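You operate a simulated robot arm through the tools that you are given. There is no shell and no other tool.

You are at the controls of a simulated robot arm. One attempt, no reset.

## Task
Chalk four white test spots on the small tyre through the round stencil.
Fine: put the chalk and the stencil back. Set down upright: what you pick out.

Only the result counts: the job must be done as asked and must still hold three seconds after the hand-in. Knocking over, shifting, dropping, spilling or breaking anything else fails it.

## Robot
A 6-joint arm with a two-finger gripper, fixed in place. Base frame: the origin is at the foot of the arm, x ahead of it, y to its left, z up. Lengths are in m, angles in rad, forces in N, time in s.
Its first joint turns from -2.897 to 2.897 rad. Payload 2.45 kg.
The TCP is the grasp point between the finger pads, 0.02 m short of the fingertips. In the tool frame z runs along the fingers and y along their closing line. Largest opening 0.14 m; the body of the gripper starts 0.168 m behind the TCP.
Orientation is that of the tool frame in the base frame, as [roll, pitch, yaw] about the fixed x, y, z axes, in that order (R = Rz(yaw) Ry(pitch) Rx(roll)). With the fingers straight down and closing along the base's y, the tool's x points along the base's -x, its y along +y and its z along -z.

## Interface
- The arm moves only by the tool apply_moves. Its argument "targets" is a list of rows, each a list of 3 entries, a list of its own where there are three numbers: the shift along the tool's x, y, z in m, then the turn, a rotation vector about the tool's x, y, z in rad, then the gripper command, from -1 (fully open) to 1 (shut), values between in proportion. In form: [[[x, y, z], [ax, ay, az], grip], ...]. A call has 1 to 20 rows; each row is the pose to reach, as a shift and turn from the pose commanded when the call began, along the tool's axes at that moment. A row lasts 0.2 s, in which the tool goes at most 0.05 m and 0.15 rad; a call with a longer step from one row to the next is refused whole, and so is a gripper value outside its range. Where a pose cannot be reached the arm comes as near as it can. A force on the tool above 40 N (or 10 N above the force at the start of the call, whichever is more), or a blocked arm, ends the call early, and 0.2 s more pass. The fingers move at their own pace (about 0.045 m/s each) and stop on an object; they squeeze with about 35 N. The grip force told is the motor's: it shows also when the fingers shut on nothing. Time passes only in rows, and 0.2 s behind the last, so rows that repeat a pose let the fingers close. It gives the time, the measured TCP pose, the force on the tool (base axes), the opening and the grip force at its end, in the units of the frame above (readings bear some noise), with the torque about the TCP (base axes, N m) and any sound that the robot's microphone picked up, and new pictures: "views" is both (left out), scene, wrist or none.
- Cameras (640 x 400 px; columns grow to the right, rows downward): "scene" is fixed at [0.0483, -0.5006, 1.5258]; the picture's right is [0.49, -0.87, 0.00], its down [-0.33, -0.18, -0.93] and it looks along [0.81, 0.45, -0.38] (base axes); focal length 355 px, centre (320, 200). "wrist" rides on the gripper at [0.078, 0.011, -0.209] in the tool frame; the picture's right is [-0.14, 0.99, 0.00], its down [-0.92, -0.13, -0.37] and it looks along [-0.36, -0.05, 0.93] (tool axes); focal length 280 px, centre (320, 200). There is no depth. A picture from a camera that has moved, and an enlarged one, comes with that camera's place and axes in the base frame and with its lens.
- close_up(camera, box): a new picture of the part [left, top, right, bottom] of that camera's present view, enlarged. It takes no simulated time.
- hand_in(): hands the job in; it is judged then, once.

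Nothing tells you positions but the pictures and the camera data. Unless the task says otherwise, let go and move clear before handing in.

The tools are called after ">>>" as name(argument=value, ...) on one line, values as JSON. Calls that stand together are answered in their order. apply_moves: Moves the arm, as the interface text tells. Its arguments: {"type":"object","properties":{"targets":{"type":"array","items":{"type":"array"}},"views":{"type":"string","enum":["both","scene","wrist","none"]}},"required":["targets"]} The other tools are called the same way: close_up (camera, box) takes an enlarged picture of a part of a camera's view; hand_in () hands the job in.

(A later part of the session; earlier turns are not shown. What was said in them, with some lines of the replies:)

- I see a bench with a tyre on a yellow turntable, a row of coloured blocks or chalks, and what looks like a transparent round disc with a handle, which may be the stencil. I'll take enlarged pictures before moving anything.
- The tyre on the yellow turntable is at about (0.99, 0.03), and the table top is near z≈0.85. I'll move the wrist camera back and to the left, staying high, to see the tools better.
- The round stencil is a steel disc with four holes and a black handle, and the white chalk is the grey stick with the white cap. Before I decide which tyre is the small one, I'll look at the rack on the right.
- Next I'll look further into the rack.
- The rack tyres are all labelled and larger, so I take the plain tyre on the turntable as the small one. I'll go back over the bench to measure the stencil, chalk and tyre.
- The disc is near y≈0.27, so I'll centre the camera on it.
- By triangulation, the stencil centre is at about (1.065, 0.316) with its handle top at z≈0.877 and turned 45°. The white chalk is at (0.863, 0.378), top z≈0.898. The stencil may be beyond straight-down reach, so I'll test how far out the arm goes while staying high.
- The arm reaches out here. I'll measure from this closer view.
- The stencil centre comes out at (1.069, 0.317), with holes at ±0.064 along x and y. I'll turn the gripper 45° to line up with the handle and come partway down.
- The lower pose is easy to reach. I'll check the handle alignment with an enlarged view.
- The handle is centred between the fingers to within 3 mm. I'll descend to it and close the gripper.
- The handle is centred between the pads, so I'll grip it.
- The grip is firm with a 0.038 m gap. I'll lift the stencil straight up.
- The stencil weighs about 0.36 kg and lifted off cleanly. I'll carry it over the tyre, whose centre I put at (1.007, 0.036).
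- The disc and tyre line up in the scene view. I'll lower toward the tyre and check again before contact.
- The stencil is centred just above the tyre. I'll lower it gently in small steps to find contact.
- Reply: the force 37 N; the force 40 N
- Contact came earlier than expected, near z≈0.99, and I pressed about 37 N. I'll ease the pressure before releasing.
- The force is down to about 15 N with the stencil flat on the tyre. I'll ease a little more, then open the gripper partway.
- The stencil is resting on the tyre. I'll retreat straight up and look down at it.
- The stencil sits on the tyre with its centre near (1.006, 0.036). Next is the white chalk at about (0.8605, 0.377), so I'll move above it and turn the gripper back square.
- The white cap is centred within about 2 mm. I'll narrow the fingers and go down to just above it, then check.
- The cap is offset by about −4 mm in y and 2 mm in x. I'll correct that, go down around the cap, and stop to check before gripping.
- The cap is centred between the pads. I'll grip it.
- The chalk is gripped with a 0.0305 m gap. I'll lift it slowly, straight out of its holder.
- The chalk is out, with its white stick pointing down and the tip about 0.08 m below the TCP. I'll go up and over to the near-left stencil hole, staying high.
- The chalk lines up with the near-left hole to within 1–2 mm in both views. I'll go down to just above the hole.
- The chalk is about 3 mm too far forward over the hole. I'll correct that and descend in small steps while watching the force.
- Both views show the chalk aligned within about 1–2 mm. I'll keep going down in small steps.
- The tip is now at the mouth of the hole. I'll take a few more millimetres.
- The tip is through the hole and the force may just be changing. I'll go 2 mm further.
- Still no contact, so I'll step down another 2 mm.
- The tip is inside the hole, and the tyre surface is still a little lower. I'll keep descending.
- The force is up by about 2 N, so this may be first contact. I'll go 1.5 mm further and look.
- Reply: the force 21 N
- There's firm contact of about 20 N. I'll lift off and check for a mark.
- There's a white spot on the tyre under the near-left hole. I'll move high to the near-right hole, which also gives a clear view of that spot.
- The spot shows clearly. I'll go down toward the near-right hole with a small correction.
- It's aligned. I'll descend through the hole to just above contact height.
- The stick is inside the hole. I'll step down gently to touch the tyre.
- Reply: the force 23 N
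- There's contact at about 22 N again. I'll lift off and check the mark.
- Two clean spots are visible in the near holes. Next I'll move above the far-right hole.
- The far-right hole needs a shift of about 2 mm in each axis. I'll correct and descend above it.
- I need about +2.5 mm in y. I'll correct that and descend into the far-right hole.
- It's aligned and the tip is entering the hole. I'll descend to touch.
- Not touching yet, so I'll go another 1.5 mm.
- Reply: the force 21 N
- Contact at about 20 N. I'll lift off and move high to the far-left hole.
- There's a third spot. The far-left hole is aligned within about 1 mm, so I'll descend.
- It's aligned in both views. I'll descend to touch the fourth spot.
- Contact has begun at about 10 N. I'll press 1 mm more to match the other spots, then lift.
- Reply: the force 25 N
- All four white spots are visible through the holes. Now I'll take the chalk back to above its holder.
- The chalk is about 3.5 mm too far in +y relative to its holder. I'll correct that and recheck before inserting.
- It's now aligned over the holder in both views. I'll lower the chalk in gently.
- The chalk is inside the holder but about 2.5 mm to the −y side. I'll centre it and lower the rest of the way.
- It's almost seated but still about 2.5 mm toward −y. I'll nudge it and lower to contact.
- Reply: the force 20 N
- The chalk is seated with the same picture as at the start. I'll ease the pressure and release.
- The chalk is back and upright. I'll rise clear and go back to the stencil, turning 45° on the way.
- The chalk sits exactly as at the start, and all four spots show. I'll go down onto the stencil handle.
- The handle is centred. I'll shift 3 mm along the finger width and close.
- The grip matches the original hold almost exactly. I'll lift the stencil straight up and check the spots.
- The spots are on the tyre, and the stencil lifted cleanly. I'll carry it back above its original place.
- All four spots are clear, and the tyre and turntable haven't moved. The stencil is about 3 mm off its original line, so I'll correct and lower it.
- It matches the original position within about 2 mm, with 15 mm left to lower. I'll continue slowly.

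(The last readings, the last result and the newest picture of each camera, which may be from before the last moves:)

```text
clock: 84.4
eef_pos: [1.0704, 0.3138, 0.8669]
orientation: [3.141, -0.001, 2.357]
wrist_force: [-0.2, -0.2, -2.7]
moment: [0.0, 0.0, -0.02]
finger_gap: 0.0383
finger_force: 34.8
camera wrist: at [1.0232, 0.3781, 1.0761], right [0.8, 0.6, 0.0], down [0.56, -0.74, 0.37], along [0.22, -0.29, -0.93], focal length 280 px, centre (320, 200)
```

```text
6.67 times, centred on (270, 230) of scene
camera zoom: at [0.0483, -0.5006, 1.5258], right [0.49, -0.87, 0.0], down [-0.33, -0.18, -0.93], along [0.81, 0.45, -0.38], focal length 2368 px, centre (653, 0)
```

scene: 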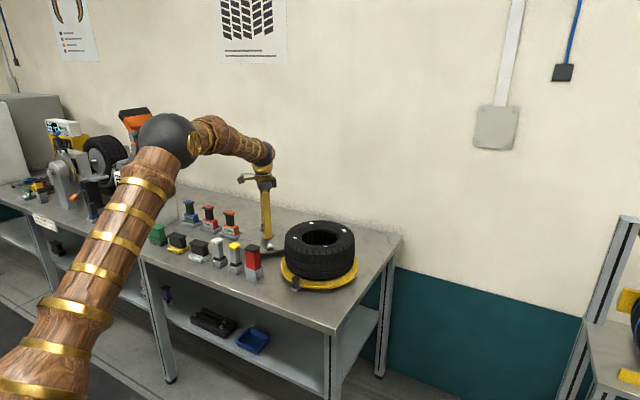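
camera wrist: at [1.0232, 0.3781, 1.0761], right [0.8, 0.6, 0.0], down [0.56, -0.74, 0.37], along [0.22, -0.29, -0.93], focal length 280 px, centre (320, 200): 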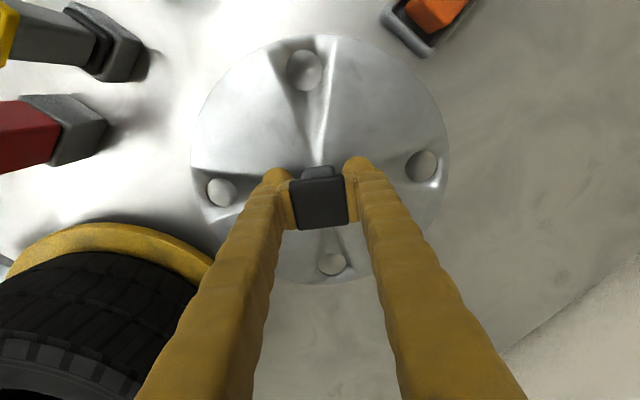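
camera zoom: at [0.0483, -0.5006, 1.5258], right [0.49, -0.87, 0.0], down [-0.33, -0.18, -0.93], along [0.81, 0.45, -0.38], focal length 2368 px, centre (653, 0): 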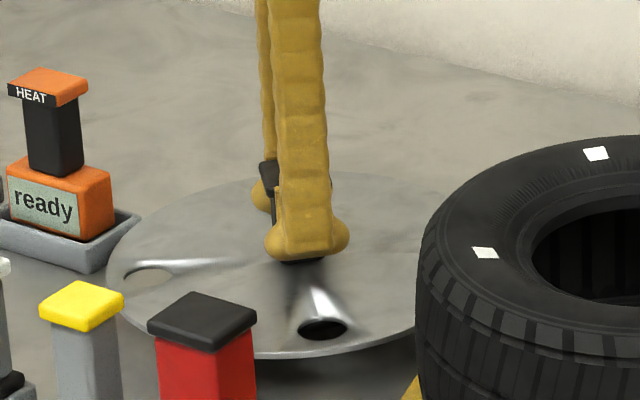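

The column matches exactly, with about 5 mm of height left. I'll step down gently.

>>> apply_moves(targets=[[[0, 0, 0.002], [0, 0, 0], 1], [[0, 0, 0.003], [0, 0, 0], 1]], views="none")

```text
clock: 85.0
eef_pos: [1.073, 0.3141, 0.8635]
orientation: [3.141, -0.001, 2.356]
wrist_force: [1.0, -0.3, -3.0]
moment: [-0.02, 0.02, 0.0]
finger_gap: 0.038
finger_force: 35.2
```

>>> apply_moves(targets=[[[0, 0, 0.0015], [0, 0, 0], 1], [[0, 0, 0.0015], [0, 0, 0], 1]], views="none")

>>> close_up(camera="scene", box=[240, 200, 300, 260])

```text
clock: 85.6
eef_pos: [1.0722, 0.315, 0.8617]
orientation: [3.14, 0.0, 2.356]
wrist_force: [-0.1, 0.5, -3.1]
moment: [-0.01, -0.03, 0.03]
finger_gap: 0.0381
finger_force: 35.2
```

```text
6.67 times, centred on (270, 230) of scene
camera zoom: at [0.0483, -0.5006, 1.5258], right [0.49, -0.87, 0.0], down [-0.33, -0.18, -0.93], along [0.81, 0.45, -0.38], focal length 2368 px, centre (653, 0)
```

zoom: 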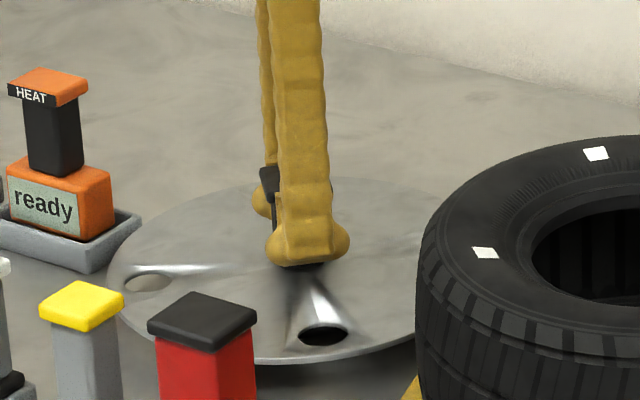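

>>> apply_moves(targets=[[[0, 0, 0.0015], [0, 0, 0], 1], [[0, 0, 0.0015], [0, 0, 0], 1]], views="none")

```text
clock: 86.2
eef_pos: [1.072, 0.315, 0.8615]
orientation: [3.141, 0.0, 2.354]
wrist_force: [-0.6, -4.2, 11.7]
moment: [0.16, 0.25, 0.04]
finger_gap: 0.0381
finger_force: 35.2
```

The stencil is touching down at about 12 N. I'll ease slightly and release.

>>> apply_moves(targets=[[[0, 0, -0.001], [0, 0, 0], 1], [[0, 0, -0.001], [0, 0, 0], 0.42], [[0, 0, -0.001], [0, 0, 0], 0.2], [[0, 0, -0.001], [0, 0, 0], -0.2], [[0, 0, -0.001], [0, 0, 0], -0.2], [[0, 0, -0.001], [0, 0, 0], -0.2]])

>>> close_up(camera="scene", box=[240, 200, 300, 260])

>>> close_up(camera="wrist", box=[220, 100, 420, 260])

```text
clock: 87.6
eef_pos: [1.0722, 0.3156, 0.8612]
orientation: [3.141, 0.0, 2.356]
wrist_force: [0.3, 0.4, 0.1]
moment: [-0.03, 0.02, 0.01]
finger_gap: 0.0837
finger_force: 0.1
camera wrist: at [1.0245, 0.3786, 1.0711], right [0.8, 0.6, 0.0], down [0.56, -0.74, 0.37], along [0.22, -0.29, -0.93], focal length 280 px, centre (320, 200)
```

scene: 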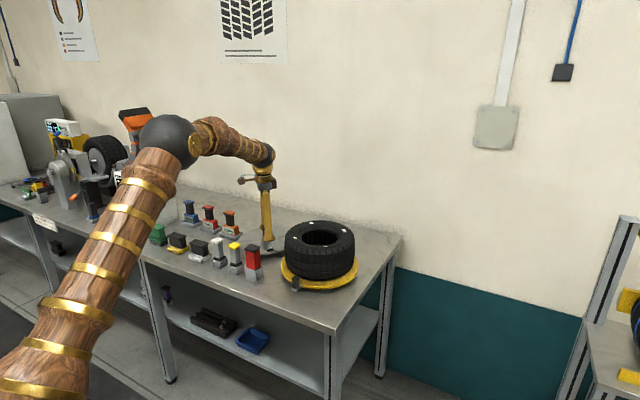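
wrist: 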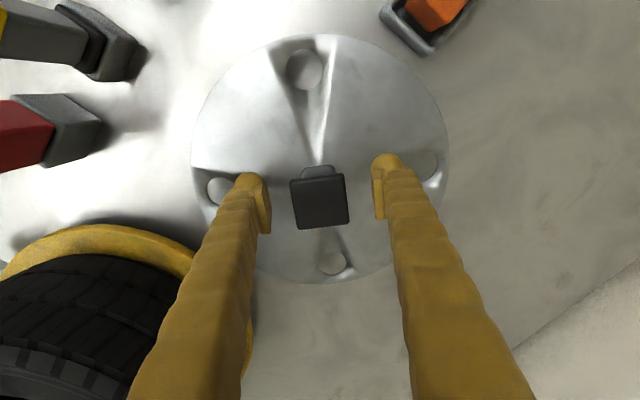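

```text
6.67 times, centred on (270, 230) of scene
camera zoom: at [0.0483, -0.5006, 1.5258], right [0.49, -0.87, 0.0], down [-0.33, -0.18, -0.93], along [0.81, 0.45, -0.38], focal length 2368 px, centre (653, 0)
```

zoom: 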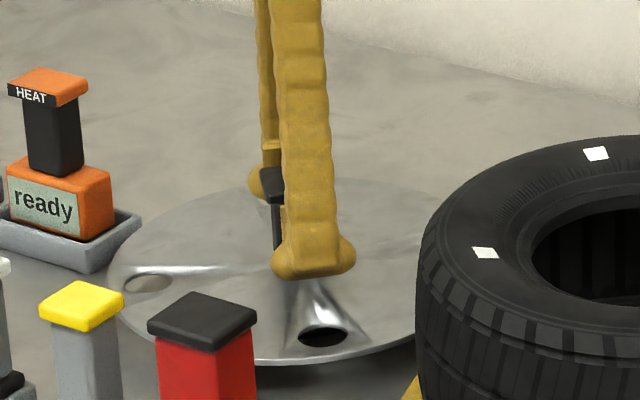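

```text
2.50 times, centred on (320, 180) of wrist
camera zoom: at [1.0245, 0.3786, 1.0711], right [0.8, 0.6, 0.0], down [0.56, -0.74, 0.37], along [0.22, -0.29, -0.93], focal length 701 px, centre (320, 250)
```

zoom: 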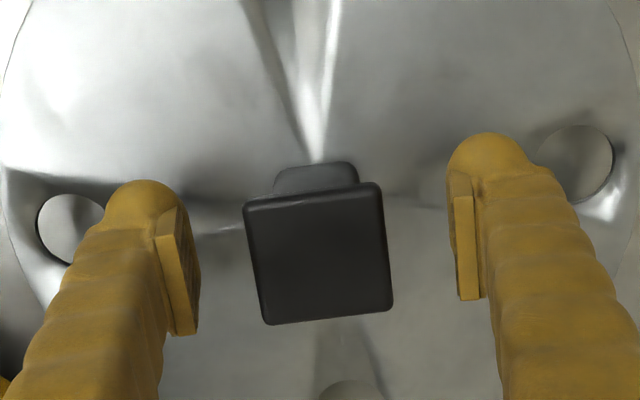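

The stencil is back and matches the original picture. I'll retreat straight up and clear, then do a final check.

>>> apply_moves(targets=[[[0, 0, -0.02], [0, 0, 0], -0.2], [[0, 0, -0.06], [0, 0, 0], -0.2], [[0, 0, -0.1], [0, 0, 0], -0.2], [[0, 0, -0.145], [0, 0, 0], -0.2], [[0, 0, -0.19], [0, 0, 0], -0.2], [[0, 0, -0.235], [0, 0, 0], -0.2], [[0, 0, -0.28], [0, 0, 0], -0.2], [[0.02, -0.02, -0.31], [0, 0, 0], -0.2], [[0.05, -0.05, -0.32], [0, 0, 0], -0.2], [[0.08, -0.08, -0.32], [0, 0, 0], -0.2], [[0.11, -0.11, -0.32], [0, 0, 0], -0.2]])

>>> close_up(camera="scene", box=[200, 215, 296, 275])

>>> close_up(camera="scene", box=[240, 200, 400, 300])

>>> close_up(camera="scene", box=[0, 100, 320, 300])

```text
clock: 90.0
eef_pos: [0.9138, 0.3138, 1.1812]
orientation: [-3.14, 0.002, 2.356]
wrist_force: [0.7, 1.1, -1.3]
moment: [0.0, 0.04, -0.01]
finger_gap: 0.0837
finger_force: 0.1
camera wrist: at [0.8664, 0.3782, 1.3908], right [0.8, 0.6, 0.0], down [0.56, -0.74, 0.37], along [0.22, -0.29, -0.93], focal length 280 px, centre (320, 200)
```

scene: 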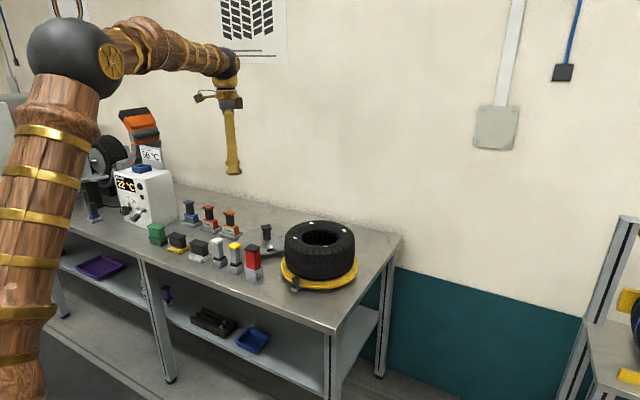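
wrist: 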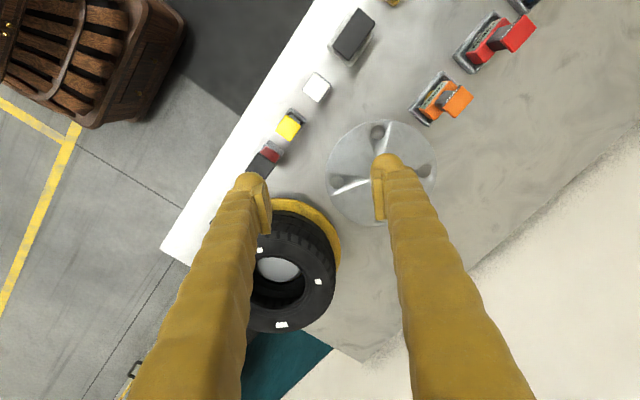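

```text
6.67 times, centred on (248, 245) of scene
camera zoom: at [0.0483, -0.5006, 1.5258], right [0.49, -0.87, 0.0], down [-0.33, -0.18, -0.93], along [0.81, 0.45, -0.38], focal length 2368 px, centre (800, -100)
```

zoom: 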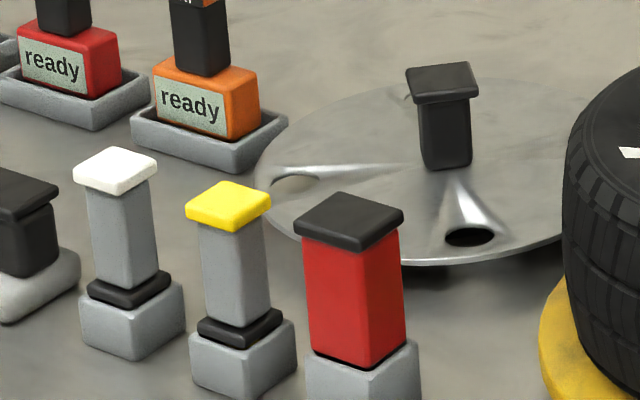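

```text
4.00 times, centred on (320, 250) of scene
camera zoom: at [0.0483, -0.5006, 1.5258], right [0.49, -0.87, 0.0], down [-0.33, -0.18, -0.93], along [0.81, 0.45, -0.38], focal length 1421 px, centre (320, 0)
```

zoom: 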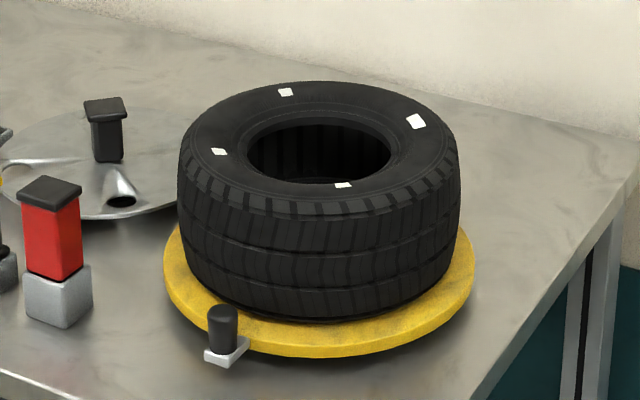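

```text
2.00 times, centred on (160, 200) of scene
camera zoom: at [0.0483, -0.5006, 1.5258], right [0.49, -0.87, 0.0], down [-0.33, -0.18, -0.93], along [0.81, 0.45, -0.38], focal length 710 px, centre (640, 200)
```

zoom: 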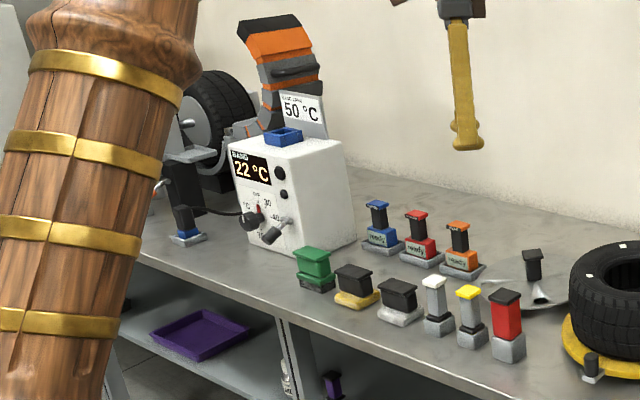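

Everything matches the starting layout. One spot looks slightly elongated, so I'll take a closer look before handing in.

>>> close_up(camera="wrist", box=[240, 200, 350, 340])

>>> close_up(camera="scene", box=[284, 215, 360, 262])

```text
2.86 times, centred on (295, 270) of wrist
camera zoom: at [0.8664, 0.3782, 1.3908], right [0.8, 0.6, 0.0], down [0.56, -0.74, 0.37], along [0.22, -0.29, -0.93], focal length 801 px, centre (391, 0)
```

zoom: 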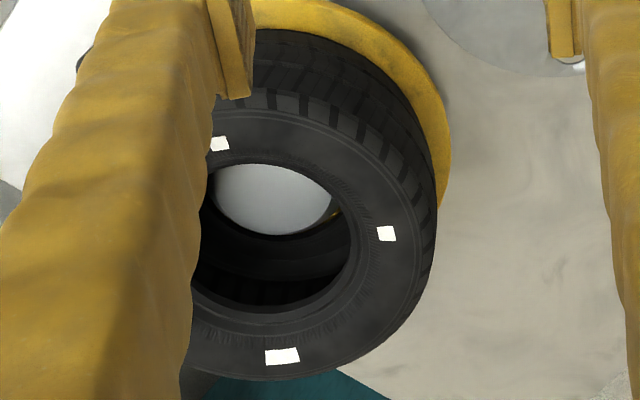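

```text
8.42 times, centred on (322, 238) of scene
camera zoom: at [0.0483, -0.5006, 1.5258], right [0.49, -0.87, 0.0], down [-0.33, -0.18, -0.93], along [0.81, 0.45, -0.38], focal length 2992 px, centre (303, -124)
```

zoom: 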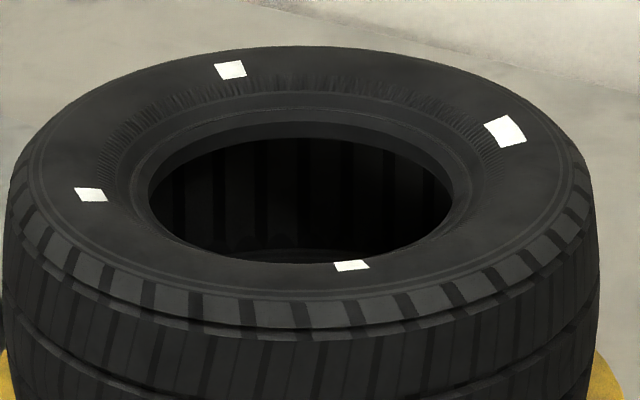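

The tyre has four distinct white spots; one is slightly wider but is a single mark. The chalk and stencil are back upright in their places, nothing else has moved and the arm is clear, so I'm handing in.

>>> hand_in()

```text
The job is handed in.
```

I chalked four white spots on the small tyre through the round stencil's four holes, and the job is handed in. I took the small tyre to be the plain one on the yellow turntable, because the tyres on the rack are larger and labelled.

- **Spots:** all four show clearly on the sidewall. The far-right one is slightly wider than the others, but it is a single mark.
- **Chalk and stencil:** both are back in their original places, upright, and match the starting pictures.
- **Everything else:** in the final pictures the tyre, turntable and other tools are where they started. The gripper is open and clear of the bench.

I pressed about 37 N when first setting the stencil on the tyre, more than I meant to. I eased off, and it left no visible shift or damage.
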